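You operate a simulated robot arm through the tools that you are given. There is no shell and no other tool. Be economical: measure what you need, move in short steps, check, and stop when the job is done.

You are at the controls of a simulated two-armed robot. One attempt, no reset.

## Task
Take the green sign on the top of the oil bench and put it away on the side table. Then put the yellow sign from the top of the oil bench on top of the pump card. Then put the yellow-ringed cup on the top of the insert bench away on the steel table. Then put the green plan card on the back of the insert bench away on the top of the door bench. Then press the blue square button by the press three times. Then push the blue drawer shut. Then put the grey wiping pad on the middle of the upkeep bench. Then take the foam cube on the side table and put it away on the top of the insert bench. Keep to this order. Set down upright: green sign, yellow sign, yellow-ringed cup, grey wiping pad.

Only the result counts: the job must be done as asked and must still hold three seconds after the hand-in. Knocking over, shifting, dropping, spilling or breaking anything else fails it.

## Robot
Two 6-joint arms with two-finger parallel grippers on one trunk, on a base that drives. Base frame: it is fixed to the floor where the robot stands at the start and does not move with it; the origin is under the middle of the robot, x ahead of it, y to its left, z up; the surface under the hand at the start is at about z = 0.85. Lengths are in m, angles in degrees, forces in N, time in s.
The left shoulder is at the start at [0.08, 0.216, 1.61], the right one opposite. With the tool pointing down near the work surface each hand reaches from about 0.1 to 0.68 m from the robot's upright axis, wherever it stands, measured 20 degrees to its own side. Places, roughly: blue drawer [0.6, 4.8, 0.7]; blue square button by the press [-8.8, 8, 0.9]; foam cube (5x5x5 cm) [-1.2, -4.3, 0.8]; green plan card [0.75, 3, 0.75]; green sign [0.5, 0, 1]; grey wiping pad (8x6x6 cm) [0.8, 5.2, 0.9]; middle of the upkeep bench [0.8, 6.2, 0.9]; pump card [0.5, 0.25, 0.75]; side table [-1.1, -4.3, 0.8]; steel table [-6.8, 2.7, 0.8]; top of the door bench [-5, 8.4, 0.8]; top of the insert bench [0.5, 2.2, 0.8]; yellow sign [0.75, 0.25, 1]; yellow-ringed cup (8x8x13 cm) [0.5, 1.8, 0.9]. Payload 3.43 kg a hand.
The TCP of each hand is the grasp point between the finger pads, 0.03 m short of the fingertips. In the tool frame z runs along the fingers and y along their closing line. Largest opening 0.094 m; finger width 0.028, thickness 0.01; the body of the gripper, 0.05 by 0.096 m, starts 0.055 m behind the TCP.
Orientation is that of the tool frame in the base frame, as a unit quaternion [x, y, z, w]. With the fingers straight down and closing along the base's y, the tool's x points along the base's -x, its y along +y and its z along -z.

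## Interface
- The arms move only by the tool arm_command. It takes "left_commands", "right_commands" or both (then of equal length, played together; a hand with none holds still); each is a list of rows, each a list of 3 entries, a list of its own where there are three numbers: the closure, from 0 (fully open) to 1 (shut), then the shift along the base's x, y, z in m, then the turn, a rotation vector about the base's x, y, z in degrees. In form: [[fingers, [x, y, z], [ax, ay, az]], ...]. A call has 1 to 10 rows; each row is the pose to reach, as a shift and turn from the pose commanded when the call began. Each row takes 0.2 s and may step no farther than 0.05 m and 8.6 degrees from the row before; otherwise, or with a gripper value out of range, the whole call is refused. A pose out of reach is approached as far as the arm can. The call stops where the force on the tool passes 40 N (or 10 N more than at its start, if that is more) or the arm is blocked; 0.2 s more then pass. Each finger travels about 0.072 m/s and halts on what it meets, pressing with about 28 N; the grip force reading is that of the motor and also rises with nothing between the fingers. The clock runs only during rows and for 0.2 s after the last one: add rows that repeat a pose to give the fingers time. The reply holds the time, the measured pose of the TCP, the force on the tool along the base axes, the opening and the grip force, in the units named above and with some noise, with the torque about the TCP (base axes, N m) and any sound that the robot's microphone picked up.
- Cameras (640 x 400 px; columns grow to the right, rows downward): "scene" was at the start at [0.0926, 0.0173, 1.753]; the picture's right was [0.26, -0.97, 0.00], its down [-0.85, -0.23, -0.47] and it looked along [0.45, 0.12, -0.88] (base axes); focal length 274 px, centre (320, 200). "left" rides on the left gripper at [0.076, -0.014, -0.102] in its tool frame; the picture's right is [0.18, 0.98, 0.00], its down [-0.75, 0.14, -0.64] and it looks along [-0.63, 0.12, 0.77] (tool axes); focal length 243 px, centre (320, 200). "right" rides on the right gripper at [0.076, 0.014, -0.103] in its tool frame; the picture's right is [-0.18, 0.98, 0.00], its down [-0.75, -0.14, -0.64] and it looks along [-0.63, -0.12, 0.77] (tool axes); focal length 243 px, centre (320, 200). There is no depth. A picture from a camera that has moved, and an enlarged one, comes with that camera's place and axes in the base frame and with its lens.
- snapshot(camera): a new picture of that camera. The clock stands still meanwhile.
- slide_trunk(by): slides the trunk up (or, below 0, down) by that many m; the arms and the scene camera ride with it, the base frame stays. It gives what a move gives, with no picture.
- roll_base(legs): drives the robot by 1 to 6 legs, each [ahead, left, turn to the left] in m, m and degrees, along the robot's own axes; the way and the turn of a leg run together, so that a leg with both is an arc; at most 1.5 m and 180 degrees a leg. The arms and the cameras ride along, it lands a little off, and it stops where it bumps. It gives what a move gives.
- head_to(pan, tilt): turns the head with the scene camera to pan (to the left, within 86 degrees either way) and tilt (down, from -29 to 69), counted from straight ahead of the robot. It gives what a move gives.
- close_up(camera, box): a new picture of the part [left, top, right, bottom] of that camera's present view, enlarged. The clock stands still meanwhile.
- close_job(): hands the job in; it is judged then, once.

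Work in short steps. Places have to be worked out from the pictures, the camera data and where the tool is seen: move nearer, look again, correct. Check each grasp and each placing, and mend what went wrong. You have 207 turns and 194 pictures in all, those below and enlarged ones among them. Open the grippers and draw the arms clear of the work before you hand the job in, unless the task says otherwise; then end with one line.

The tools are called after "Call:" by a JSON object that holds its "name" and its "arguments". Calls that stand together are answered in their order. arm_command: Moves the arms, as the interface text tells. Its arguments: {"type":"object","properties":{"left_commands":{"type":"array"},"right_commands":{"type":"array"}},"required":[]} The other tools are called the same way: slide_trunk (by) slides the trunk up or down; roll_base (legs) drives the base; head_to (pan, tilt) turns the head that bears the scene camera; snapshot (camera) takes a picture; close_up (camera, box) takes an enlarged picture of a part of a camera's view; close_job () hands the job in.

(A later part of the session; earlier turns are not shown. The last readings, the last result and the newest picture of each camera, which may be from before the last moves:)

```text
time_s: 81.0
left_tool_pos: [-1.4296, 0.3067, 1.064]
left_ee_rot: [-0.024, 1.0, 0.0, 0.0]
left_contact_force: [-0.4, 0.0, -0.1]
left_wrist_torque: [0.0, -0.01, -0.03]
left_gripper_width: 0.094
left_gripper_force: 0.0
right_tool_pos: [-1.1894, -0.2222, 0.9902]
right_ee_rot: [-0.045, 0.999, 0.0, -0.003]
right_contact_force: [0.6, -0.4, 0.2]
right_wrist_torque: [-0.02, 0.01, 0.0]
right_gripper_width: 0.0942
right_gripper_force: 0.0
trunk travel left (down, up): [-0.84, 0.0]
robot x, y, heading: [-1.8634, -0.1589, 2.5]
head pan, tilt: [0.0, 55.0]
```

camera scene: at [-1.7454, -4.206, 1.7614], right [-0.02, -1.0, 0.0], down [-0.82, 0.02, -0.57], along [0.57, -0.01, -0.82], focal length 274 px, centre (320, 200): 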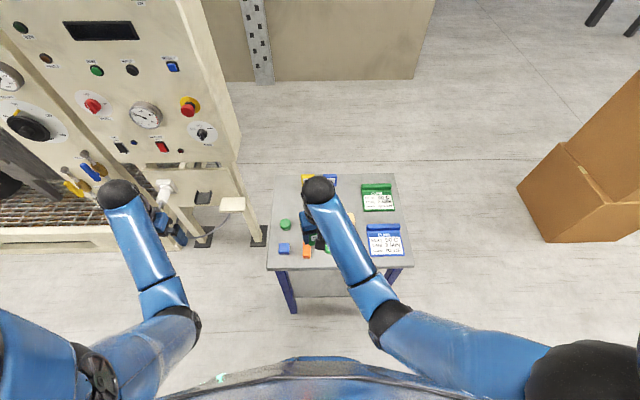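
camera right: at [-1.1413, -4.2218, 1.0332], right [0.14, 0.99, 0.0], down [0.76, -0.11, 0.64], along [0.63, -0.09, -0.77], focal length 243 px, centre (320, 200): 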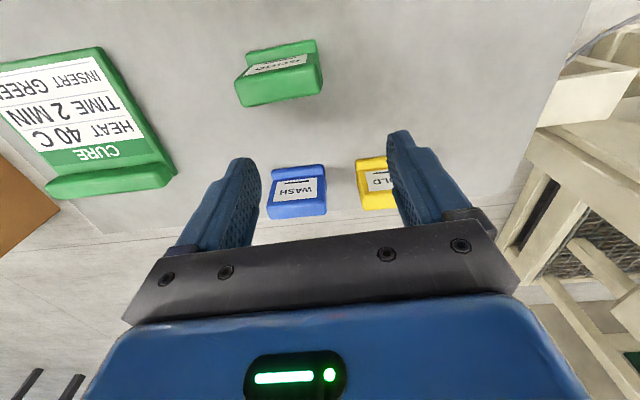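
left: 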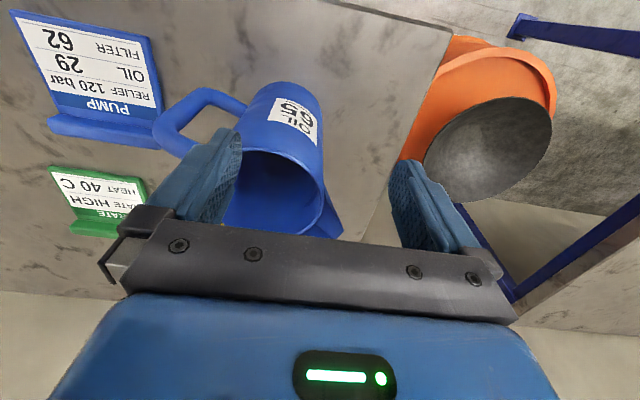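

Right hand's commanded target is still out of reach; pull it further back and up.

Call:
{"name": "arm_command", "arguments": {"right_commands": [[0.0, [-0.045, 0, 0.02], [0, 0, 0]], [0.0, [-0.09, 0, 0.04], [0, 0, 0]], [0.0, [-0.135, 0, 0.06], [0, 0, 0]], [0, [-0.18, 0, 0.07], [0, 0, 0]], [0, [-0.22, 0, 0.07], [0, 0, 0]]]}}

Call:
{"name": "roll_base", "arguments": {"legs": [[1.3, 0.12, -2.5]]}}

Call:
{"name": "snapshot", "arguments": {"camera": "scene"}}

```text
time_s: 82.2
left_tool_pos: [-1.4277, 0.308, 1.0634]
left_ee_rot: [-0.023, 1.0, 0.0, 0.0]
left_contact_force: [0.4, 0.3, -0.8]
left_wrist_torque: [0.02, 0.0, 0.0]
left_gripper_width: 0.0941
left_gripper_force: 0.1
right_tool_pos: [-1.2067, -0.1818, 0.9781]
right_ee_rot: [-0.044, 0.999, -0.002, -0.002]
right_contact_force: [0.7, -0.9, -0.4]
right_wrist_torque: [-0.01, -0.01, 0.0]
right_gripper_width: 0.0942
right_gripper_force: 0.0
right hand out of reach, approached as far as the arm can: row 1, 2, 3, 4, 5
trunk travel left (down, up): [-0.84, 0.0]
robot x, y, heading: [-1.8669, -0.1584, 2.9]
head pan, tilt: [0.0, 55.0]
```

```text
time_s: 88.8
left_tool_pos: [-0.1152, 0.4777, 1.0639]
left_ee_rot: [-0.02, 1.0, 0.0, 0.0]
left_contact_force: [-0.4, 0.0, 0.4]
left_wrist_torque: [0.01, -0.02, -0.01]
left_gripper_width: 0.094
left_gripper_force: 0.1
right_tool_pos: [0.1016, -0.0148, 0.98]
right_ee_rot: [-0.04, 0.999, -0.001, -0.003]
right_contact_force: [-1.7, -1.0, 0.5]
right_wrist_torque: [0.02, -0.01, 0.01]
right_gripper_width: 0.0943
right_gripper_force: 0.1
trunk travel left (down, up): [-0.84, 0.0]
robot x, y, heading: [-0.5547, 0.0159, 1.9]
head pan, tilt: [0.0, 55.0]
```

```text
163 pictures are left
camera scene: at [-0.4542, 0.0194, 1.7614], right [0.04, -1.0, 0.0], down [-0.82, -0.03, -0.57], along [0.57, 0.02, -0.82], focal length 274 px, centre (320, 200)
```

scene: 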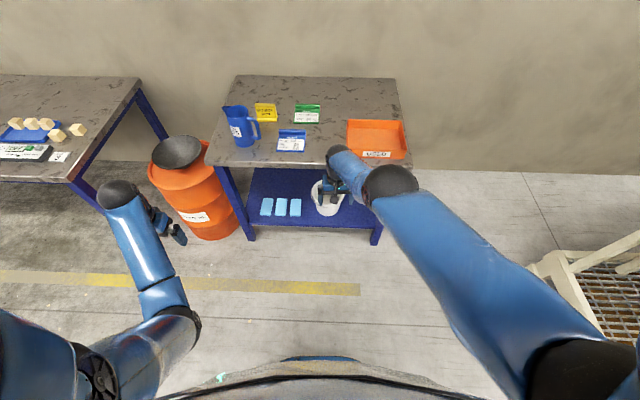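

The right arm seems stuck near a limit configuration; I'll try moving it outward to its own side and up a bit.

Call:
{"name": "arm_command", "arguments": {"right_commands": [[0.0, [0, -0.045, 0.01], [0, 0, 0]], [0.0, [0, -0.09, 0.02], [0, 0, 0]], [0.0, [0, -0.135, 0.03], [0, 0, 0]], [0, [-0.02, -0.17, 0.04], [0, 0, 0]], [0, [-0.05, -0.2, 0.05], [0, 0, 0]]]}}

```text
time_s: 90.0
left_tool_pos: [-0.1162, 0.4753, 1.0634]
left_ee_rot: [-0.019, 1.0, 0.001, 0.0]
left_contact_force: [-0.1, 0.4, -0.2]
left_wrist_torque: [0.01, 0.01, -0.02]
left_gripper_width: 0.0939
left_gripper_force: 0.1
right_tool_pos: [0.1351, -0.2121, 0.9883]
right_ee_rot: [-0.042, 0.999, 0.0, -0.003]
right_contact_force: [0.6, -0.8, 0.5]
right_wrist_torque: [0.01, -0.01, 0.01]
right_gripper_width: 0.0941
right_gripper_force: 0.0
right hand out of reach, approached as far as the arm can: row 1, 2, 3, 4, 5
trunk travel left (down, up): [-0.84, 0.0]
robot x, y, heading: [-0.5554, 0.0139, 2.2]
head pan, tilt: [0.0, 55.0]
```

Call:
{"name": "arm_command", "arguments": {"right_commands": [[0.0, [0, 0, 0.045], [0, 0, 0]], [0.0, [0, 0, 0.09], [0, 0, 0]], [0.0, [0, 0, 0.135], [0, 0, 0]], [0, [0, 0, 0.18], [0, 0, 0]], [0, [0, 0, 0.22], [0, 0, 0]]]}}

```text
time_s: 91.2
left_tool_pos: [-0.114, 0.4765, 1.0623]
left_ee_rot: [-0.019, 1.0, 0.0, 0.0]
left_contact_force: [-0.6, -0.5, 0.3]
left_wrist_torque: [0.01, 0.05, 0.04]
left_gripper_width: 0.0942
left_gripper_force: 0.0
right_tool_pos: [0.1998, -0.2146, 1.1764]
right_ee_rot: [-0.04, 0.999, -0.001, -0.004]
right_contact_force: [0.5, -0.5, 0.7]
right_wrist_torque: [0.02, 0.0, 0.01]
right_gripper_width: 0.0941
right_gripper_force: 0.2
right hand out of reach, approached as far as the arm can: row 1, 2, 3, 4, 5
trunk travel left (down, up): [-0.84, 0.0]
robot x, y, heading: [-0.556, 0.0168, 2.2]
head pan, tilt: [0.0, 55.0]
```

Call:
{"name": "arm_command", "arguments": {"right_commands": [[0.0, [-0.03, 0, 0], [0, -8, 0]], [0.0, [-0.06, 0, 0], [0, -16, 0]], [0.0, [-0.1, 0, 0], [0, -24, 0]], [0, [-0.14, 0, 0], [0, -32, 0]]]}}

```text
time_s: 92.2
left_tool_pos: [-0.115, 0.4763, 1.0646]
left_ee_rot: [-0.019, 1.0, -0.001, 0.0]
left_contact_force: [-0.4, -0.4, 0.7]
left_wrist_torque: [-0.03, -0.01, 0.02]
left_gripper_width: 0.0941
left_gripper_force: 0.0
right_tool_pos: [0.2602, -0.2222, 1.1419]
right_ee_rot: [-0.039, 0.985, -0.009, 0.17]
right_contact_force: [-0.5, -0.1, -0.5]
right_wrist_torque: [-0.02, 0.03, 0.02]
right_gripper_width: 0.094
right_gripper_force: 0.1
right hand out of reach, approached as far as the arm can: row 1, 2, 3, 4
trunk travel left (down, up): [-0.84, 0.0]
robot x, y, heading: [-0.5556, 0.018, 2.3]
head pan, tilt: [0.0, 55.0]
```

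Give the solver hold rows to see whether it converges.

Call:
{"name": "arm_command", "arguments": {"right_commands": [[0, [0, 0, 0], [0, 0, 0]], [0, [0, 0, 0], [0, 0, 0]], [0, [0, 0, 0], [0, 0, 0]], [0, [0, 0, 0], [0, 0, 0]], [0, [0, 0, 0], [0, 0, 0]], [0, [0, 0, 0], [0, 0, 0]]]}}

Call:
{"name": "snapshot", "arguments": {"camera": "scene"}}

```text
time_s: 93.6
left_tool_pos: [-0.1163, 0.4764, 1.0629]
left_ee_rot: [-0.019, 1.0, -0.001, -0.001]
left_contact_force: [0.2, -0.3, 0.7]
left_wrist_torque: [0.02, 0.0, 0.02]
left_gripper_width: 0.094
left_gripper_force: 0.1
right_tool_pos: [0.2605, -0.2226, 1.1423]
right_ee_rot: [-0.041, 0.985, -0.008, 0.17]
right_contact_force: [0.5, 1.1, -0.4]
right_wrist_torque: [0.02, 0.01, 0.03]
right_gripper_width: 0.094
right_gripper_force: 0.0
trunk travel left (down, up): [-0.84, 0.0]
robot x, y, heading: [-0.5541, 0.015, 2.0]
head pan, tilt: [0.0, 55.0]
```

```text
162 pictures are left
camera scene: at [-0.4527, 0.0195, 1.7613], right [0.04, -1.0, 0.0], down [-0.82, -0.03, -0.57], along [0.57, 0.02, -0.82], focal length 274 px, centre (320, 200)
```

scene: 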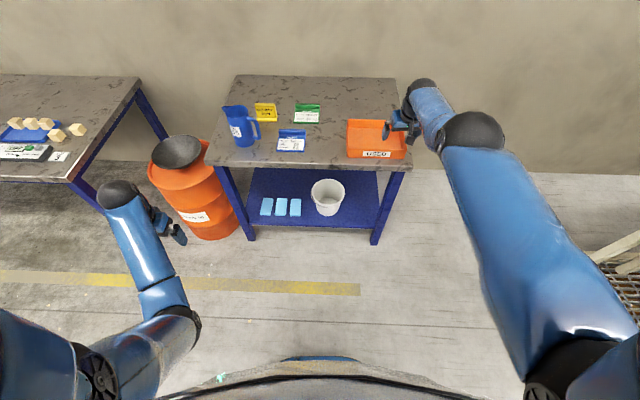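

The arm is straight at the elbow; upward moves only press it against that limit. I'll swing it back and down (tangentially the other way) to let the elbow bend.

Call:
{"name": "arm_command", "arguments": {"right_commands": [[0.0, [-0.03, 0, -0.03], [0, 0, 0]], [0.0, [-0.06, 0, -0.06], [0, 0, 0]], [0.0, [-0.1, 0, -0.08], [0, 0, 0]], [0, [-0.14, 0, -0.1], [0, 0, 0]], [0, [-0.18, 0, -0.12], [0, 0, 0]], [0, [-0.22, 0, -0.14], [0, 0, 0]]]}}

```text
time_s: 95.0
left_tool_pos: [-0.1153, 0.4775, 1.0628]
left_ee_rot: [-0.02, 1.0, 0.0, 0.0]
left_contact_force: [-0.2, 0.0, -0.4]
left_wrist_torque: [-0.01, -0.02, 0.01]
left_gripper_width: 0.0939
left_gripper_force: 0.1
right_tool_pos: [0.1705, -0.2265, 0.9415]
right_ee_rot: [-0.04, 0.985, -0.008, 0.17]
right_contact_force: [-0.5, -0.9, -0.1]
right_wrist_torque: [-0.01, 0.0, -0.01]
right_gripper_width: 0.0938
right_gripper_force: 0.0
right hand out of reach, approached as far as the arm can: row 1, 2, 3, 4, 5, 6
trunk travel left (down, up): [-0.84, 0.0]
robot x, y, heading: [-0.5543, 0.0153, 1.9]
head pan, tilt: [0.0, 55.0]
```

Call:
{"name": "arm_command", "arguments": {"right_commands": [[0.0, [0, 0.045, 0], [0, 0, 0]], [0.0, [-0.01, 0.09, 0], [0, 0, 0]], [0.0, [-0.02, 0.135, 0], [0, 0, 0]], [0, [-0.03, 0.18, 0], [0, 0, 0]], [0, [-0.04, 0.22, 0], [0, 0, 0]], [0, [-0.06, 0.26, 0], [0, 0, 0]]]}}

```text
time_s: 96.4
left_tool_pos: [-0.1146, 0.4778, 1.0631]
left_ee_rot: [-0.019, 1.0, -0.001, 0.0]
left_contact_force: [-0.6, 0.5, -0.4]
left_wrist_torque: [-0.02, -0.01, 0.05]
left_gripper_width: 0.094
left_gripper_force: 0.0
right_tool_pos: [0.1185, 0.0394, 0.9434]
right_ee_rot: [-0.04, 0.985, -0.009, 0.169]
right_contact_force: [0.3, -0.4, -0.4]
right_wrist_torque: [-0.03, -0.01, -0.03]
right_gripper_width: 0.0938
right_gripper_force: 0.1
right hand out of reach, approached as far as the arm can: row 1, 2, 3, 4, 5, 6
trunk travel left (down, up): [-0.84, 0.0]
robot x, y, heading: [-0.5533, 0.0127, 2.1]
head pan, tilt: [0.0, 55.0]
```

Call:
{"name": "arm_command", "arguments": {"right_commands": [[0.0, [-0.04, -0.015, 0.02], [0, 6, 0]], [0.0, [-0.08, -0.03, 0.04], [0, 12, 0]], [0.0, [-0.12, -0.045, 0.06], [0, 18, 0]], [0, [-0.16, -0.06, 0.08], [0, 20, 0]], [0, [-0.2, -0.075, 0.1], [0, 20, 0]], [0, [-0.24, -0.09, 0.12], [0, 20, 0]], [0, [-0.28, -0.105, 0.14], [0, 20, 0]], [0, [-0.32, -0.12, 0.16], [0, 20, 0]], [0, [-0.36, -0.135, 0.18], [0, 20, 0]], [0, [-0.36, -0.135, 0.18], [0, 20, 0]]]}}

```text
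time_s: 98.6
left_tool_pos: [-0.115, 0.4778, 1.0633]
left_ee_rot: [-0.02, 1.0, 0.001, 0.0]
left_contact_force: [0.7, 0.4, -0.7]
left_wrist_torque: [0.0, -0.01, -0.01]
left_gripper_width: 0.0941
left_gripper_force: 0.1
right_tool_pos: [0.0767, 0.0125, 0.9535]
right_ee_rot: [-0.04, 0.999, -0.001, -0.006]
right_contact_force: [-0.1, 0.0, 0.7]
right_wrist_torque: [0.0, 0.01, 0.04]
right_gripper_width: 0.0941
right_gripper_force: 0.1
right hand out of reach, approached as far as the arm can: row 1, 2, 3, 4, 5, 6, 7, 8, 9, 10
trunk travel left (down, up): [-0.84, 0.0]
robot x, y, heading: [-0.5575, 0.0138, 2.1]
head pan, tilt: [0.0, 55.0]
```

Call:
{"name": "arm_command", "arguments": {"right_commands": [[0.0, [-0.01, -0.045, 0], [0, 0, 0]], [0.0, [-0.02, -0.09, 0], [0, 0, 0]], [0.0, [-0.03, -0.135, 0], [0, 0, 0]], [0, [-0.04, -0.18, 0], [0, 0, 0]], [0, [-0.05, -0.225, 0], [0, 0, 0]], [0, [-0.06, -0.27, 0], [0, 0, 0]], [0, [-0.07, -0.315, 0], [0, 0, 0]], [0, [-0.08, -0.36, 0], [0, 0, 0]], [0, [-0.09, -0.4, 0], [0, 0, 0]], [0, [-0.1, -0.44, 0], [0, 0, 0]]]}}

Call:
{"name": "snapshot", "arguments": {"camera": "scene"}}

```text
time_s: 100.8
left_tool_pos: [-0.1155, 0.4748, 1.0647]
left_ee_rot: [-0.019, 1.0, 0.002, 0.0]
left_contact_force: [0.3, 0.1, 0.2]
left_wrist_torque: [0.03, 0.0, -0.01]
left_gripper_width: 0.0944
left_gripper_force: 0.1
right_tool_pos: [0.0204, -0.469, 0.9152]
right_ee_rot: [-0.041, 0.999, 0.0, -0.005]
right_contact_force: [0.6, 0.5, 0.1]
right_wrist_torque: [0.01, -0.03, 0.01]
right_gripper_width: 0.0941
right_gripper_force: 0.0
right hand out of reach, approached as far as the arm can: row 1, 2, 3, 4, 5, 6, 7, 8, 9, 10
trunk travel left (down, up): [-0.84, 0.0]
robot x, y, heading: [-0.5571, 0.0139, 2.2]
head pan, tilt: [0.0, 55.0]
```

```text
161 pictures are left
camera scene: at [-0.454, 0.0176, 1.7614], right [0.04, -1.0, 0.0], down [-0.82, -0.03, -0.57], along [0.57, 0.02, -0.82], focal length 274 px, centre (320, 200)
```

scene: 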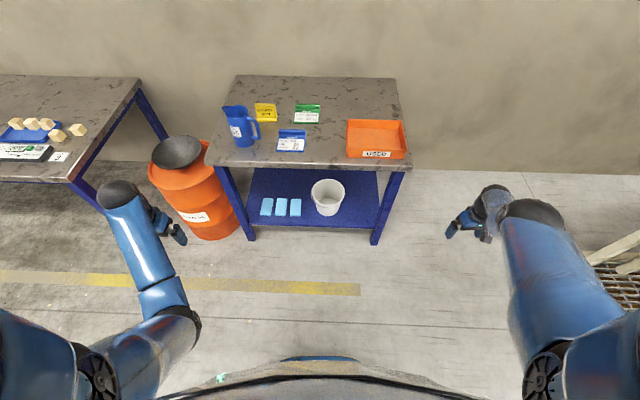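

The arm seems to be held in a straightened (over-extended) branch. I'll push the target outward first and then bring it up and in, to let the elbow flex the right way.

Call:
{"name": "arm_command", "arguments": {"right_commands": [[0.0, [0.031, -0.017, -0.028], [0, 0, 0]], [0.0, [0.062, -0.034, -0.057], [0, 0, 0]], [0.0, [0.093, -0.051, -0.085], [0, 0, 0]], [0, [0.086, -0.047, -0.04], [0, 0, 0]], [0, [0.0785, -0.0433, 0.0052], [0, 0, 0]], [0, [0.0711, -0.0393, 0.0504], [0, 0, 0]], [0, [0.0637, -0.0353, 0.0956], [0, 0, 0]], [0, [0.0564, -0.0313, 0.1407], [0, 0, 0]], [0, [0.049, -0.0273, 0.1858], [0, 0, 0]], [0, [0.0417, -0.0233, 0.231], [0, 0, 0]]]}}

```text
time_s: 103.0
left_tool_pos: [-0.1154, 0.4777, 1.064]
left_ee_rot: [-0.02, 1.0, 0.0, -0.001]
left_contact_force: [0.4, 0.1, -0.5]
left_wrist_torque: [-0.01, -0.02, 0.0]
left_gripper_width: 0.0942
left_gripper_force: 0.2
right_tool_pos: [0.1083, -0.5138, 1.1326]
right_ee_rot: [-0.04, 0.999, -0.001, -0.007]
right_contact_force: [0.1, -0.2, -0.5]
right_wrist_torque: [0.01, -0.02, 0.03]
right_gripper_width: 0.0939
right_gripper_force: 0.1
right hand out of reach, approached as far as the arm can: row 1, 2, 3, 4, 5, 6, 7, 8, 9, 10
trunk travel left (down, up): [-0.84, 0.0]
robot x, y, heading: [-0.5563, 0.0131, 2.0]
head pan, tilt: [0.0, 55.0]
```

Call:
{"name": "arm_command", "arguments": {"right_commands": [[0.0, [0.038, -0.021, -0.011], [0, 0, 0]], [0.0, [0.077, -0.042, -0.022], [0, 0, 0]], [0.0, [0.115, -0.062, -0.033], [0, 0, 0]], [0, [0.079, -0.043, -0.054], [0, 0, 0]], [0, [0.042, -0.023, -0.074], [0, 0, 0]], [0, [0.006, -0.003, -0.095], [0, 0, 0]], [0, [-0.03, 0.016, -0.115], [0, 0, 0]], [0, [-0.066, 0.036, -0.136], [0, 0, 0]], [0, [-0.1025, 0.056, -0.156], [0, 0, 0]], [0, [-0.139, 0.075, -0.177], [0, 0, 0]]]}}

```text
time_s: 105.2
left_tool_pos: [-0.1152, 0.4761, 1.0634]
left_ee_rot: [-0.019, 1.0, -0.001, -0.001]
left_contact_force: [-0.8, -0.3, 0.0]
left_wrist_torque: [-0.01, -0.02, -0.01]
left_gripper_width: 0.094
left_gripper_force: 0.0
right_tool_pos: [0.0232, -0.4672, 0.9178]
right_ee_rot: [-0.041, 0.999, -0.001, -0.004]
right_contact_force: [0.5, -0.2, -0.6]
right_wrist_torque: [0.0, 0.01, -0.01]
right_gripper_width: 0.0938
right_gripper_force: 0.0
right hand out of reach, approached as far as the arm can: row 1, 2, 3, 4, 5, 6, 7, 8, 9, 10
trunk travel left (down, up): [-0.84, 0.0]
robot x, y, heading: [-0.5557, 0.0194, 2.0]
head pan, tilt: [0.0, 55.0]
```

I'll look at the arm itself to understand its configuration.

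Call:
{"name": "head_to", "arguments": {"pan": -55, "tilt": 35}}

Call:
{"name": "snapshot", "arguments": {"camera": "scene"}}

```text
time_s: 106.4
left_tool_pos: [-0.1148, 0.477, 1.0642]
left_ee_rot: [-0.019, 1.0, -0.001, 0.001]
left_contact_force: [-0.2, 0.8, 0.1]
left_wrist_torque: [-0.01, -0.02, 0.0]
left_gripper_width: 0.0937
left_gripper_force: 0.0
right_tool_pos: [0.0233, -0.4682, 0.9166]
right_ee_rot: [-0.04, 0.999, 0.0, -0.005]
right_contact_force: [0.2, -0.5, 0.3]
right_wrist_torque: [-0.01, 0.02, -0.04]
right_gripper_width: 0.0939
right_gripper_force: 0.0
trunk travel left (down, up): [-0.84, 0.0]
robot x, y, heading: [-0.556, 0.0148, 2.0]
head pan, tilt: [-55.0, 35.0]
```

```text
160 pictures are left
camera scene: at [-0.4716, -0.0535, 1.7895], right [-0.8, -0.6, 0.0], down [-0.35, 0.46, -0.82], along [0.49, -0.65, -0.57], focal length 274 px, centre (320, 200)
```

scene: 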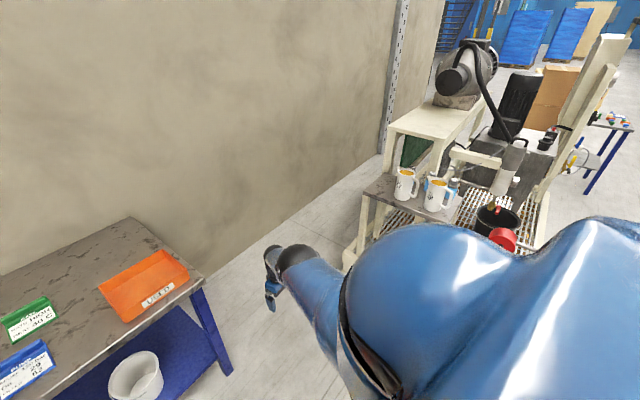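

Straight line of the elbow can't be broken this way; the left arm works fine and can do the job alone. I'll swing the right arm down to hang compactly beside the robot (which may also free it).

Call:
{"name": "arm_command", "arguments": {"right_commands": [[0, [-0.037, 0.0117, -0.0268], [0, 0, 0]], [0, [-0.0746, 0.0234, -0.0536], [0, 0, 0]], [0, [-0.112, 0.035, -0.08], [0, 0, 0]], [0, [-0.149, 0.047, -0.107], [0, 0, 0]], [0, [-0.187, 0.058, -0.134], [0, 0, 0]], [0, [-0.224, 0.07, -0.161], [0, 0, 0]], [0, [-0.261, 0.082, -0.188], [0, 0, 0]], [0, [-0.298, 0.094, -0.214], [0, 0, 0]], [0, [-0.336, 0.105, -0.241], [0, 0, 0]], [0, [-0.373, 0.117, -0.268], [0, 0, 0]]]}}

```text
time_s: 108.6
left_tool_pos: [-0.1167, 0.4783, 1.0639]
left_ee_rot: [-0.019, 1.0, 0.0, 0.001]
left_contact_force: [0.0, 0.5, -0.9]
left_wrist_torque: [0.01, -0.01, -0.01]
left_gripper_width: 0.0938
left_gripper_force: 0.1
right_tool_pos: [-0.3486, -0.3511, 0.6499]
right_ee_rot: [-0.04, 0.999, -0.003, -0.003]
right_contact_force: [0.2, -1.3, 0.6]
right_wrist_torque: [0.03, 0.02, -0.02]
right_gripper_width: 0.0941
right_gripper_force: 0.1
right hand out of reach, approached as far as the arm can: row 1, 2, 3, 4, 5, 6, 7, 8, 9
trunk travel left (down, up): [-0.84, 0.0]
robot x, y, heading: [-0.5585, 0.0137, 2.2]
head pan, tilt: [-55.0, 35.0]
```

Row 10 was reached. Try straight up from here (inward) to see if it bends.

Call:
{"name": "arm_command", "arguments": {"right_commands": [[0, [0.01, 0, 0.03], [0, 0, 0]], [0, [0.03, 0, 0.06], [0, 0, 0]], [0, [0.05, 0, 0.1], [0, 0, 0]]]}}

```text
time_s: 109.4
left_tool_pos: [-0.1148, 0.476, 1.0639]
left_ee_rot: [-0.018, 1.0, 0.001, 0.0]
left_contact_force: [-0.2, 0.1, 0.4]
left_wrist_torque: [0.0, -0.01, -0.04]
left_gripper_width: 0.094
left_gripper_force: 0.0
right_tool_pos: [-0.3, -0.3488, 0.7484]
right_ee_rot: [-0.04, 0.999, 0.0, -0.004]
right_contact_force: [-0.1, 0.5, 0.2]
right_wrist_torque: [0.02, -0.03, 0.0]
right_gripper_width: 0.0941
right_gripper_force: 0.1
trunk travel left (down, up): [-0.84, 0.0]
robot x, y, heading: [-0.5586, 0.0177, 2.1]
head pan, tilt: [-55.0, 35.0]
```

The right arm is freed. Bring it up to a tidy pose, and the left hand toward the middle and higher, before approaching the bench.

Call:
{"name": "arm_command", "arguments": {"right_commands": [[0, [0.01, 0, 0.045], [0, 0, 0]], [0, [0.02, 0, 0.09], [0, 0, 0]], [0, [0.03, 0, 0.135], [0, 0, 0]], [0, [0.05, 0, 0.18], [0, 0, 0]], [0, [0.07, 0, 0.22], [0, 0, 0]], [0, [0.09, 0, 0.26], [0, 0, 0]], [0, [0.11, 0, 0.3], [0, 0, 0]], [0, [0.13, 0, 0.34], [0, 0, 0]]], "left_commands": [[0, [0, -0.045, 0.01], [0, 0, 0]], [0, [0, -0.09, 0.02], [0, 0, 0]], [0, [0, -0.135, 0.03], [0, 0, 0]], [0, [0, -0.18, 0.04], [0, 0, 0]], [0, [0, -0.22, 0.06], [0, 0, 0]], [0, [0, -0.25, 0.08], [0, 0, 0]], [0, [0, -0.27, 0.1], [0, 0, 0]], [0, [0, -0.27, 0.1], [0, 0, 0]]]}}

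Call:
{"name": "head_to", "arguments": {"pan": 10, "tilt": 55}}

Call:
{"name": "roll_base", "arguments": {"legs": [[0.54, 0.16, -2]]}}

Call:
{"name": "snapshot", "arguments": {"camera": "scene"}}

```text
time_s: 111.2
left_tool_pos: [-0.0939, 0.2097, 1.0502]
left_ee_rot: [-0.02, 1.0, -0.001, 0.001]
left_contact_force: [-0.4, -0.1, -0.8]
left_wrist_torque: [0.02, 0.02, 0.03]
left_gripper_width: 0.0941
left_gripper_force: 0.0
left hand out of reach, approached as far as the arm can: row 1, 2, 3, 4, 5, 6, 7, 8
right_tool_pos: [-0.1609, -0.3485, 1.0416]
right_ee_rot: [-0.04, 0.999, -0.002, -0.003]
right_contact_force: [-0.1, 1.3, 0.1]
right_wrist_torque: [-0.02, 0.05, -0.02]
right_gripper_width: 0.0941
right_gripper_force: 0.1
right hand out of reach, approached as far as the arm can: row 7, 8
trunk travel left (down, up): [-0.84, 0.0]
robot x, y, heading: [-0.5559, 0.0144, 2.3]
head pan, tilt: [-55.0, 35.0]
```

```text
time_s: 112.6
left_tool_pos: [-0.0949, 0.2111, 1.0515]
left_ee_rot: [-0.019, 1.0, -0.001, 0.001]
left_contact_force: [-0.9, 0.0, -0.2]
left_wrist_torque: [0.04, -0.03, 0.02]
left_gripper_width: 0.094
left_gripper_force: 0.0
right_tool_pos: [-0.1633, -0.3484, 1.0408]
right_ee_rot: [-0.04, 0.999, -0.002, -0.002]
right_contact_force: [0.1, -1.0, 0.7]
right_wrist_torque: [-0.01, 0.01, 0.0]
right_gripper_width: 0.094
right_gripper_force: 0.1
trunk travel left (down, up): [-0.84, 0.0]
robot x, y, heading: [-0.5568, 0.0137, 2.1]
head pan, tilt: [10.0, 55.0]
```

```text
time_s: 115.9
left_tool_pos: [0.4598, 0.367, 1.0528]
left_ee_rot: [-0.004, 1.0, 0.0, 0.001]
left_contact_force: [-0.1, -0.3, 0.0]
left_wrist_torque: [-0.02, 0.01, -0.03]
left_gripper_width: 0.0939
left_gripper_force: 0.0
right_tool_pos: [0.375, -0.1884, 1.0418]
right_ee_rot: [-0.026, 1.0, -0.002, -0.001]
right_contact_force: [-0.4, 0.1, -0.7]
right_wrist_torque: [0.04, 0.0, 0.01]
right_gripper_width: 0.0939
right_gripper_force: 0.1
trunk travel left (down, up): [-0.84, 0.0]
robot x, y, heading: [-0.0031, 0.1883, 0.6]
head pan, tilt: [10.0, 55.0]
```

```text
159 pictures are left
camera scene: at [0.0935, 0.1994, 1.7616], right [0.18, -0.98, 0.0], down [-0.8, -0.15, -0.58], along [0.57, 0.1, -0.82], focal length 274 px, centre (320, 200)
```

scene: 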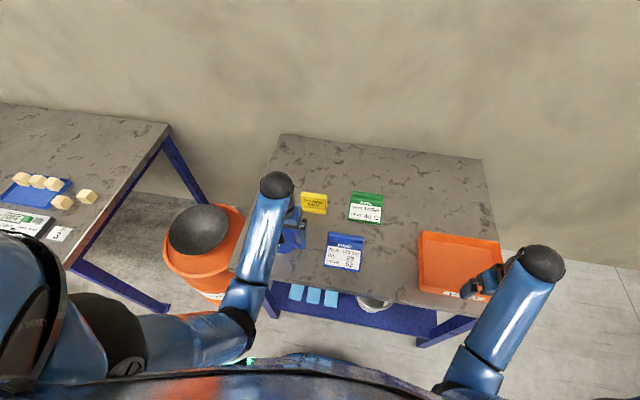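

Left hand is near the jug's top; move it forward and up, off the jug toward the yellow sign.

Call:
{"name": "arm_command", "arguments": {"left_commands": [[0, [0.03, -0.005, 0.02], [0, 0, 0]], [0, [0.06, -0.01, 0.04], [0, 0, 0]], [0, [0.1, -0.015, 0.05], [0, 0, 0]], [0, [0.13, -0.02, 0.05], [0, 0, 0]]]}}

Call:
{"name": "snapshot", "arguments": {"camera": "left"}}

```text
time_s: 116.9
left_tool_pos: [0.5933, 0.3476, 1.1004]
left_ee_rot: [-0.003, 1.0, 0.001, 0.0]
left_contact_force: [-0.5, 0.2, 0.9]
left_wrist_torque: [-0.01, 0.03, 0.01]
left_gripper_width: 0.094
left_gripper_force: 0.1
left hand out of reach, approached as far as the arm can: row 1, 2, 3
right_tool_pos: [0.3778, -0.1885, 1.0413]
right_ee_rot: [-0.025, 1.0, -0.002, -0.003]
right_contact_force: [0.5, 0.7, 0.3]
right_wrist_torque: [0.01, 0.05, -0.04]
right_gripper_width: 0.0942
right_gripper_force: 0.1
trunk travel left (down, up): [-0.84, 0.0]
robot x, y, heading: [-0.0059, 0.1874, 0.6]
head pan, tilt: [10.0, 55.0]
```

```text
158 pictures are left
camera left: at [0.5164, 0.3319, 1.2042], right [-0.19, 0.98, 0.0], down [0.75, 0.15, 0.64], along [0.63, 0.12, -0.77], focal length 243 px, centre (320, 200)
```

left: 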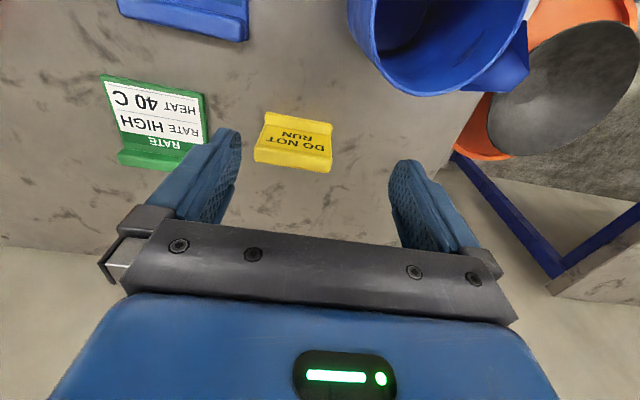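

Call:
{"name": "close_up", "arguments": {"camera": "left", "box": [240, 95, 360, 185]}}

```text
4.44 times, centred on (300, 140) of left
camera zoom: at [0.5164, 0.3319, 1.2042], right [-0.19, 0.98, 0.0], down [0.75, 0.15, 0.64], along [0.63, 0.12, -0.77], focal length 1078 px, centre (409, 467)
```

zoom: 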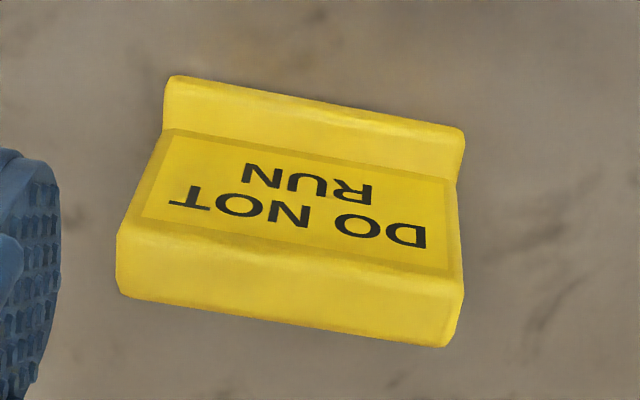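

The yellow sign is ~10 cm wide, 2.3 cm thick, top z≈0.93, centred near (0.680, 0.328), unrotated. I'll grip it across its thickness, so turn the left hand 90° while moving above it.

Call:
{"name": "arm_command", "arguments": {"left_commands": [[0, [0.01, 0, 0], [0, 0, 8.5]], [0, [0.02, 0, 0], [0, 0, 17]], [0, [0.03, -0.005, 0], [0, 0, 25.5]], [0, [0.04, -0.01, 0], [0, 0, 34]], [0, [0.05, -0.015, 0], [0, 0, 42.5]], [0, [0.06, -0.02, 0], [0, 0, 51]], [0, [0.07, -0.02, 0], [0, 0, 59.5]], [0, [0.08, -0.02, 0], [0, 0, 68]], [0, [0.087, -0.02, 0], [0, 0, 76.5]], [0, [0.087, -0.02, 0], [0, 0, 85]]]}}

```text
time_s: 119.1
left_tool_pos: [0.6785, 0.3278, 1.1032]
left_ee_rot: [-0.679, 0.734, 0.0, 0.001]
left_contact_force: [0.2, 0.4, -1.4]
left_wrist_torque: [0.03, -0.02, 0.0]
left_gripper_width: 0.0938
left_gripper_force: 0.1
right_tool_pos: [0.3763, -0.1893, 1.0425]
right_ee_rot: [-0.025, 1.0, -0.002, -0.003]
right_contact_force: [-0.1, -0.5, 0.5]
right_wrist_torque: [-0.02, -0.05, 0.05]
right_gripper_width: 0.0943
right_gripper_force: 0.1
trunk travel left (down, up): [-0.84, 0.0]
robot x, y, heading: [-0.0053, 0.1859, 0.5]
head pan, tilt: [10.0, 55.0]
```

Raise the right hand so it stays clear when the trunk lowers; finish the left yaw.

Call:
{"name": "arm_command", "arguments": {"right_commands": [[0, [0.03, 0, 0.03], [0, 0, 0]], [0, [0.06, 0, 0.06], [0, 0, 0]], [0, [0.09, 0, 0.09], [0, 0, 0]], [0, [0.12, 0, 0.12], [0, 0, 0]], [0, [0.15, 0, 0.15], [0, 0, 0]], [0, [0.15, 0, 0.19], [0, 0, 0]]], "left_commands": [[0, [0, 0, 0], [0, 0, 5]], [0, [0, 0, 0.0], [0, 0, 5]], [0, [0, 0, 0.0], [0, 0, 5]], [0, [0, 0, 0], [0, 0, 5]], [0, [0, 0, 0], [0, 0, 5]], [0, [0, 0, 0], [0, 0, 5]]]}}

Call:
{"name": "slide_trunk", "arguments": {"by": -0.12}}

Call:
{"name": "snapshot", "arguments": {"camera": "left"}}

Call:
{"name": "close_up", "arguments": {"camera": "scene", "box": [220, 120, 460, 280]}}

```text
time_s: 120.5
left_tool_pos: [0.6796, 0.3272, 1.1013]
left_ee_rot: [0.709, -0.705, -0.001, 0.0]
left_contact_force: [-0.3, -0.1, -0.2]
left_wrist_torque: [0.03, 0.02, 0.02]
left_gripper_width: 0.094
left_gripper_force: 0.1
right_tool_pos: [0.5998, -0.2147, 1.1392]
right_ee_rot: [-0.026, 1.0, -0.001, -0.003]
right_contact_force: [-0.6, -0.8, -0.5]
right_wrist_torque: [0.01, 0.02, -0.01]
right_gripper_width: 0.094
right_gripper_force: 0.0
right hand out of reach, approached as far as the arm can: row 1, 2, 3, 4, 5, 6
trunk travel left (down, up): [-0.84, 0.0]
robot x, y, heading: [-0.0044, 0.1879, 0.6]
head pan, tilt: [10.0, 55.0]
```

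```text
time_s: 122.0
left_tool_pos: [0.6783, 0.328, 0.9826]
left_ee_rot: [0.709, -0.705, -0.002, -0.001]
left_contact_force: [-0.7, 0.1, -0.4]
left_wrist_torque: [-0.03, -0.01, 0.01]
left_gripper_width: 0.094
left_gripper_force: 0.0
right_tool_pos: [0.5983, -0.2143, 1.0208]
right_ee_rot: [-0.025, 1.0, -0.001, -0.002]
right_contact_force: [0.6, -0.3, -0.5]
right_wrist_torque: [0.0, -0.01, 0.02]
right_gripper_width: 0.0938
right_gripper_force: 0.2
trunk travel left (down, up): [-0.72, 0.12]
robot x, y, heading: [-0.0081, 0.1851, 0.6]
head pan, tilt: [10.0, 55.0]
```

```text
156 pictures are left
camera left: at [0.6936, 0.2501, 1.0846], right [-0.98, -0.19, 0.0], down [-0.15, 0.75, 0.64], along [-0.12, 0.63, -0.77], focal length 243 px, centre (320, 200)
```

left: 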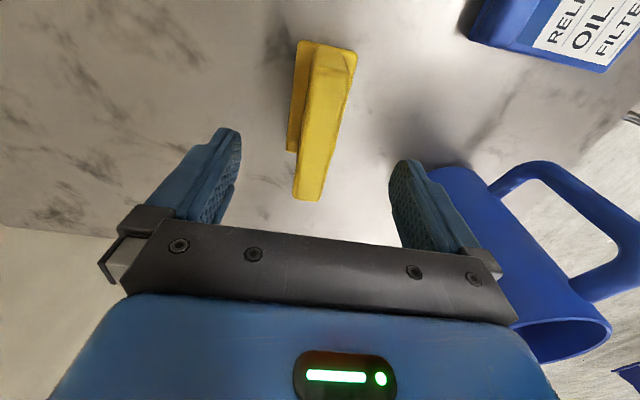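

```text
2.50 times, centred on (340, 200) of scene
camera zoom: at [0.0962, 0.2002, 1.6414], right [0.18, -0.98, 0.0], down [-0.81, -0.15, -0.57], along [0.56, 0.1, -0.82], focal length 685 px, centre (270, 200)
```

zoom: 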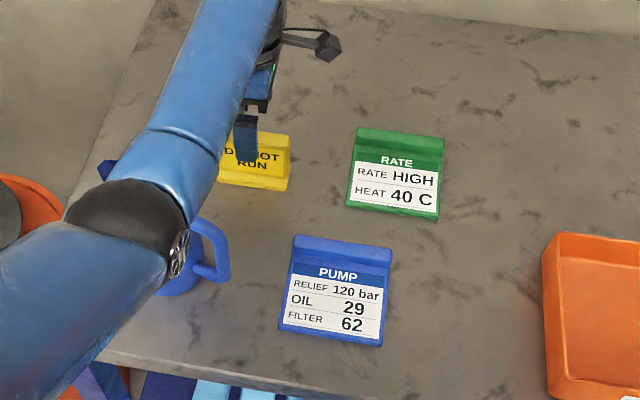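

The sign's panel is centred between the fingers (x≈0.68). For reach I'll lower the trunk another 5 cm, then descend the rest by hand.

Call:
{"name": "slide_trunk", "arguments": {"by": -0.05}}

Call:
{"name": "arm_command", "arguments": {"left_commands": [[0, [0.001, 0, -0.015], [0, 0, 0]], [0, [0.001, 0, -0.027], [0, 0, 0]], [0.4, [0.001, 0, -0.027], [0, 0, 0]], [0.8, [0.001, 0, -0.027], [0, 0, 0]], [0.9, [0.001, 0, -0.027], [0, 0, 0]], [0.9, [0.001, 0, -0.027], [0, 0, 0]]]}}

Call:
{"name": "snapshot", "arguments": {"camera": "left"}}

```text
time_s: 122.9
left_tool_pos: [0.679, 0.3267, 0.9318]
left_ee_rot: [0.71, -0.705, -0.001, 0.0]
left_contact_force: [0.4, 0.4, -0.5]
left_wrist_torque: [0.0, 0.0, -0.01]
left_gripper_width: 0.0939
left_gripper_force: 0.1
right_tool_pos: [0.5974, -0.2147, 0.97]
right_ee_rot: [-0.026, 1.0, -0.002, -0.003]
right_contact_force: [-0.2, 0.5, 0.5]
right_wrist_torque: [0.03, -0.02, -0.03]
right_gripper_width: 0.094
right_gripper_force: 0.0
trunk travel left (down, up): [-0.67, 0.17]
robot x, y, heading: [-0.006, 0.1856, 0.5]
head pan, tilt: [10.0, 55.0]
```

```text
time_s: 124.3
left_tool_pos: [0.6786, 0.3265, 0.9047]
left_ee_rot: [0.709, -0.705, -0.001, -0.001]
left_contact_force: [0.5, 0.8, 0.0]
left_wrist_torque: [0.01, -0.01, -0.03]
left_gripper_width: 0.0279
left_gripper_force: 27.7
right_tool_pos: [0.5978, -0.2144, 0.9698]
right_ee_rot: [-0.026, 1.0, -0.002, -0.002]
right_contact_force: [0.0, 0.0, 0.1]
right_wrist_torque: [0.0, 0.01, 0.0]
right_gripper_width: 0.0941
right_gripper_force: 0.0
trunk travel left (down, up): [-0.67, 0.17]
robot x, y, heading: [-0.0046, 0.1864, 0.1]
head pan, tilt: [10.0, 55.0]
```

```text
154 pictures are left
camera left: at [0.6939, 0.2496, 1.0075], right [-0.98, -0.19, 0.0], down [-0.15, 0.75, 0.64], along [-0.12, 0.63, -0.77], focal length 243 px, centre (320, 200)
```

left: 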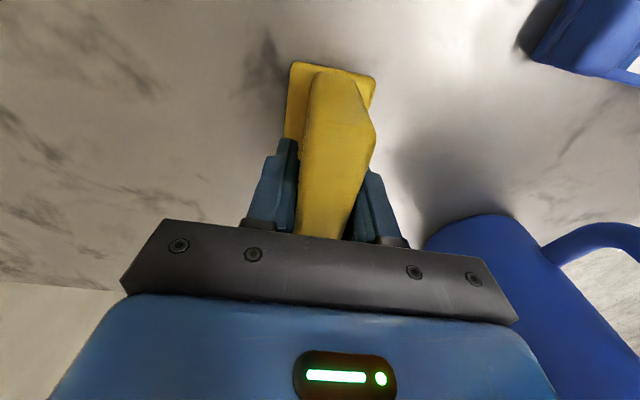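

Gripped (2.8 cm, base visible on both sides). Lift, move right, then back over the pump card.

Call:
{"name": "arm_command", "arguments": {"left_commands": [[0.9, [0, 0, 0.045], [0, 0, 0]], [0.9, [0, 0, 0.09], [0, 0, 0]], [0.9, [0, -0.045, 0.09], [0, 0, 0]], [0.9, [0, -0.09, 0.09], [0, 0, 0]], [0.9, [-0.02, -0.13, 0.09], [0, 0, 0]], [0.9, [-0.065, -0.137, 0.09], [0, 0, 0]], [0.9, [-0.11, -0.137, 0.09], [0, 0, 0]], [0.9, [-0.155, -0.137, 0.09], [0, 0, 0]], [0.9, [-0.19, -0.137, 0.09], [0, 0, 0]]]}}

Call:
{"name": "snapshot", "arguments": {"camera": "left"}}

Call:
{"name": "close_up", "arguments": {"camera": "scene", "box": [240, 140, 440, 300]}}

Call:
{"name": "snapshot", "arguments": {"camera": "right"}}

```text
time_s: 126.3
left_tool_pos: [0.5268, 0.1764, 0.9356]
left_ee_rot: [0.71, -0.705, 0.003, -0.002]
left_contact_force: [4.0, -1.1, 10.2]
left_wrist_torque: [0.18, -0.48, -0.07]
left_gripper_width: 0.0277
left_gripper_force: 28.4
left hand out of reach, approached as far as the arm can: row 7, 8, 9
right_tool_pos: [0.5963, -0.2146, 0.9716]
right_ee_rot: [-0.024, 1.0, -0.002, -0.002]
right_contact_force: [-0.3, 0.5, 1.0]
right_wrist_torque: [-0.01, -0.04, -0.03]
right_gripper_width: 0.0939
right_gripper_force: 0.1
trunk travel left (down, up): [-0.67, 0.17]
robot x, y, heading: [-0.0003, 0.1887, 0.4]
head pan, tilt: [10.0, 55.0]
```

```text
153 pictures are left
camera left: at [0.5417, 0.0995, 1.0388], right [-0.98, -0.19, -0.01], down [-0.15, 0.75, 0.64], along [-0.12, 0.63, -0.77], focal length 243 px, centre (320, 200)
```

left: 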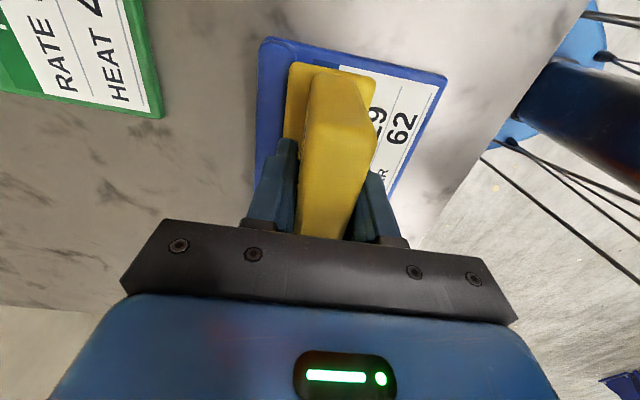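

```text
2.50 times, centred on (340, 220) of scene
camera zoom: at [0.0934, 0.2006, 1.5919], right [0.18, -0.98, 0.0], down [-0.8, -0.15, -0.58], along [0.57, 0.1, -0.82], focal length 685 px, centre (270, 150)
```

zoom: 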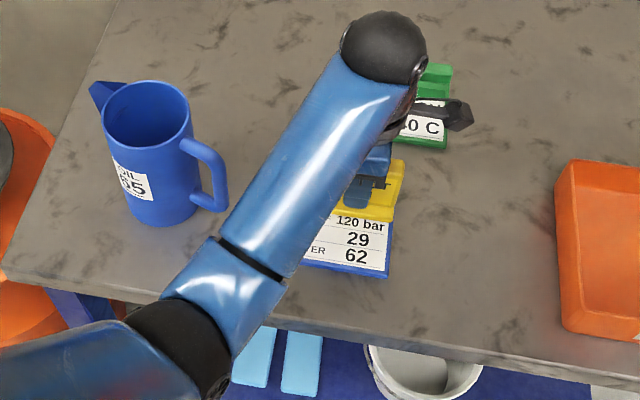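

```text
151 pictures are left
camera right: at [0.5207, -0.2034, 1.0731], right [0.13, 0.99, 0.0], down [0.76, -0.1, 0.64], along [0.63, -0.09, -0.77], focal length 243 px, centre (320, 200)
```

right: 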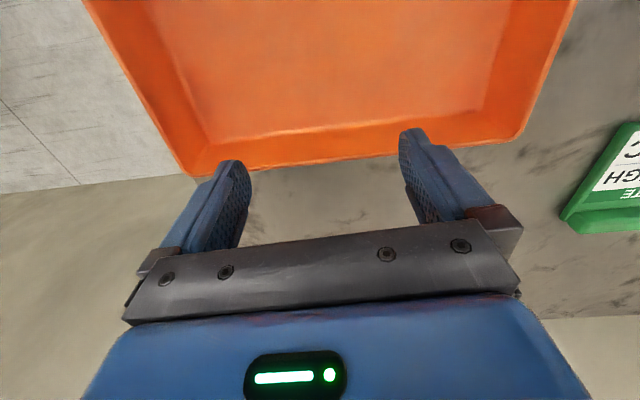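

Inner reach limit made the hand sag and touch the card's bar. Raise the trunk to lift straight off and regain room.

Call:
{"name": "slide_trunk", "arguments": {"by": 0.1}}

Call:
{"name": "arm_command", "arguments": {"left_commands": [[0.9, [0, 0, 0], [0, 0, 0]], [0.9, [-0.01, 0.005, -0.01], [0, 0, 0]], [0.9, [-0.02, 0.01, -0.02], [0, 0, 0]]]}}

Call:
{"name": "snapshot", "arguments": {"camera": "left"}}

Call:
{"name": "close_up", "arguments": {"camera": "scene", "box": [240, 140, 440, 300]}}

```text
time_s: 127.6
left_tool_pos: [0.5291, 0.1761, 1.0331]
left_ee_rot: [0.709, -0.705, -0.001, 0.0]
left_contact_force: [0.2, -0.4, -1.7]
left_wrist_torque: [-0.02, 0.02, 0.0]
left_gripper_width: 0.0277
left_gripper_force: 27.7
right_tool_pos: [0.5977, -0.2148, 1.0698]
right_ee_rot: [-0.026, 1.0, -0.002, -0.002]
right_contact_force: [-0.6, 0.7, -0.1]
right_wrist_torque: [0.0, -0.01, -0.01]
right_gripper_width: 0.0941
right_gripper_force: 0.1
trunk travel left (down, up): [-0.77, 0.07]
robot x, y, heading: [-0.0049, 0.1872, 0.1]
head pan, tilt: [10.0, 55.0]
```

```text
time_s: 128.4
left_tool_pos: [0.5097, 0.1864, 1.0147]
left_ee_rot: [0.709, -0.705, 0.0, 0.0]
left_contact_force: [-0.6, 0.1, -0.8]
left_wrist_torque: [0.0, 0.01, 0.0]
left_gripper_width: 0.0279
left_gripper_force: 28.1
right_tool_pos: [0.598, -0.2141, 1.0693]
right_ee_rot: [-0.026, 1.0, -0.002, -0.002]
right_contact_force: [-0.2, -0.7, 0.9]
right_wrist_torque: [0.02, 0.03, 0.01]
right_gripper_width: 0.0936
right_gripper_force: 0.1
trunk travel left (down, up): [-0.77, 0.07]
robot x, y, heading: [-0.0076, 0.1851, 0.1]
head pan, tilt: [10.0, 55.0]
```

```text
150 pictures are left
camera left: at [0.5249, 0.1102, 1.1171], right [-0.98, -0.19, 0.0], down [-0.15, 0.75, 0.64], along [-0.12, 0.63, -0.77], focal length 243 px, centre (320, 200)
```

left: 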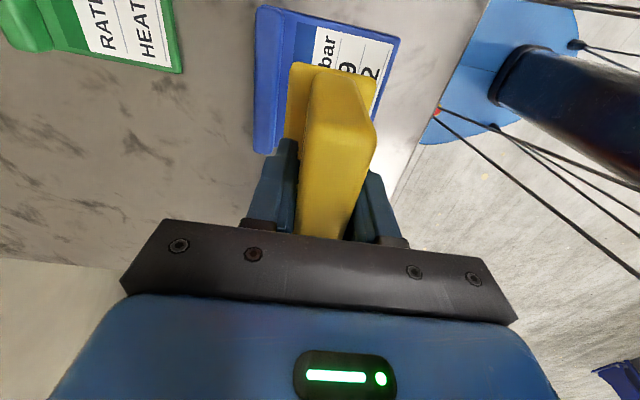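

```text
2.50 times, centred on (340, 220) of scene
camera zoom: at [0.0961, 0.2006, 1.6914], right [0.18, -0.98, 0.0], down [-0.81, -0.15, -0.57], along [0.56, 0.1, -0.82], focal length 685 px, centre (270, 150)
```

zoom: 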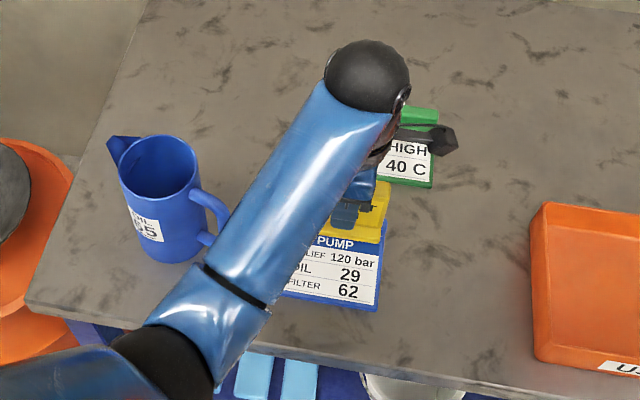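

The card's free plate spans x≈0.45–0.543, y≈0.126–0.257. I'll position above (0.493, 0.191) and descend.

Call:
{"name": "arm_command", "arguments": {"left_commands": [[0.9, [-0.008, 0.003, -0.02], [0, 0, 0]], [0.9, [-0.016, 0.005, -0.045], [0, 0, 0]], [0.9, [-0.016, 0.005, -0.07], [0, 0, 0]], [0.9, [-0.016, 0.005, -0.082], [0, 0, 0]]]}}

Call:
{"name": "snapshot", "arguments": {"camera": "left"}}

```text
time_s: 129.4
left_tool_pos: [0.4941, 0.1919, 0.9321]
left_ee_rot: [0.709, -0.705, -0.001, -0.001]
left_contact_force: [0.9, -0.6, -0.9]
left_wrist_torque: [-0.05, -0.02, -0.03]
left_gripper_width: 0.028
left_gripper_force: 28.3
right_tool_pos: [0.5975, -0.2145, 1.069]
right_ee_rot: [-0.025, 1.0, -0.002, -0.003]
right_contact_force: [0.2, 0.0, 0.4]
right_wrist_torque: [-0.04, -0.03, 0.02]
right_gripper_width: 0.0941
right_gripper_force: 0.1
trunk travel left (down, up): [-0.77, 0.07]
robot x, y, heading: [-0.0041, 0.1896, 0.2]
head pan, tilt: [10.0, 55.0]
```

```text
148 pictures are left
camera left: at [0.5084, 0.1146, 1.0337], right [-0.98, -0.19, 0.0], down [-0.15, 0.75, 0.64], along [-0.12, 0.63, -0.77], focal length 243 px, centre (320, 200)
```

left: 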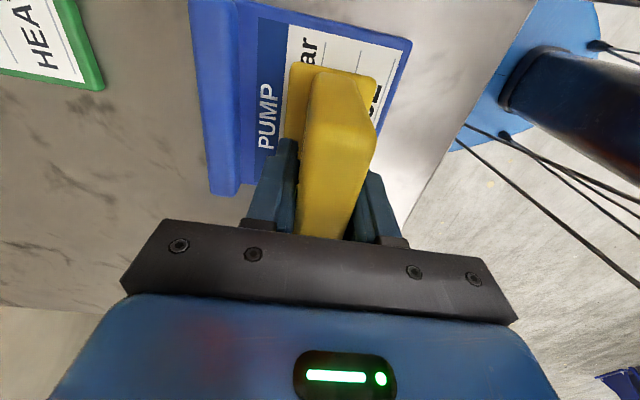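

Well over the plate. Lower in small steps until contact.

Call:
{"name": "arm_command", "arguments": {"left_commands": [[0.9, [0, 0, -0.008], [0, 0, 0]], [0.9, [0, 0, -0.013], [0, 0, 0]], [0.9, [0, 0, -0.017], [0, 0, 0]]]}}

```text
time_s: 130.2
left_tool_pos: [0.4926, 0.1911, 0.9138]
left_ee_rot: [0.709, -0.705, -0.001, -0.001]
left_contact_force: [0.1, -0.4, -1.2]
left_wrist_torque: [0.0, 0.01, 0.0]
left_gripper_width: 0.028
left_gripper_force: 28.2
right_tool_pos: [0.5993, -0.2137, 1.0698]
right_ee_rot: [-0.025, 1.0, -0.001, -0.003]
right_contact_force: [0.3, 0.5, 0.2]
right_wrist_torque: [0.0, -0.03, -0.01]
right_gripper_width: 0.0941
right_gripper_force: 0.0
trunk travel left (down, up): [-0.77, 0.07]
robot x, y, heading: [-0.0033, 0.189, 0.4]
head pan, tilt: [10.0, 55.0]
```

Call:
{"name": "arm_command", "arguments": {"left_commands": [[0.9, [0, 0, -0.003], [0, 0, 0]], [0.9, [0, 0, -0.005], [0, 0, 0]]]}}

```text
time_s: 130.8
left_tool_pos: [0.494, 0.192, 0.9125]
left_ee_rot: [0.71, -0.704, 0.003, -0.003]
left_contact_force: [1.4, 3.6, 21.0]
left_wrist_torque: [-0.06, 0.15, -0.01]
left_gripper_width: 0.0281
left_gripper_force: 28.1
right_tool_pos: [0.5965, -0.2136, 1.0715]
right_ee_rot: [-0.026, 1.0, -0.003, -0.002]
right_contact_force: [-0.5, 0.2, -0.2]
right_wrist_torque: [0.02, 0.0, -0.02]
right_gripper_width: 0.0938
right_gripper_force: 0.1
trunk travel left (down, up): [-0.77, 0.07]
robot x, y, heading: [-0.0036, 0.1908, 0.4]
head pan, tilt: [10.0, 55.0]
```

Contact. Release with a modest opening (to stay clear of the bar) and lift straight up.

Call:
{"name": "arm_command", "arguments": {"left_commands": [[0.9, [0, 0, 0.003], [0, 0, 0]], [0.45, [0, 0, 0.003], [0, 0, 0]], [0.4, [0, 0, 0.003], [0, 0, 0]], [0.4, [0, 0, 0.003], [0, 0, 0]], [0.4, [0, 0, 0.04], [0, 0, 0]], [0.4, [0, 0, 0.08], [0, 0, 0]], [0.3, [0, 0, 0.12], [0, 0, 0]]]}}

Call:
{"name": "snapshot", "arguments": {"camera": "left"}}

```text
time_s: 132.4
left_tool_pos: [0.4969, 0.192, 1.0141]
left_ee_rot: [0.71, -0.704, 0.0, -0.001]
left_contact_force: [0.3, 0.2, 0.5]
left_wrist_torque: [0.02, 0.03, -0.01]
left_gripper_width: 0.0657
left_gripper_force: 0.1
left hand out of reach, approached as far as the arm can: row 7
right_tool_pos: [0.5997, -0.2144, 1.0698]
right_ee_rot: [-0.026, 1.0, -0.002, -0.002]
right_contact_force: [-0.3, 0.6, -0.4]
right_wrist_torque: [-0.01, -0.03, -0.01]
right_gripper_width: 0.0938
right_gripper_force: 0.0
trunk travel left (down, up): [-0.77, 0.07]
robot x, y, heading: [-0.0029, 0.1857, 0.5]
head pan, tilt: [10.0, 55.0]
```

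```text
147 pictures are left
camera left: at [0.5122, 0.1138, 1.1158], right [-0.98, -0.19, 0.0], down [-0.15, 0.75, 0.64], along [-0.12, 0.63, -0.77], focal length 243 px, centre (320, 200)
```

left: 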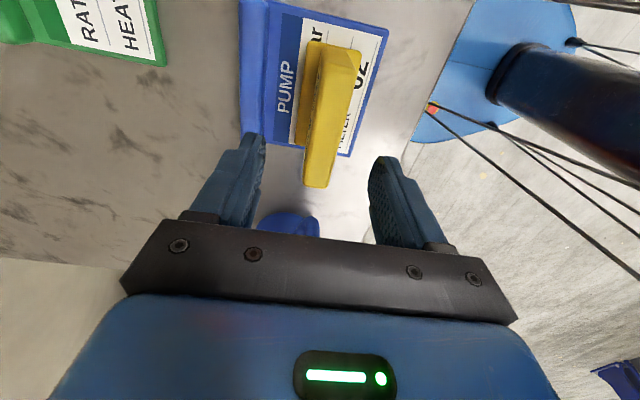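

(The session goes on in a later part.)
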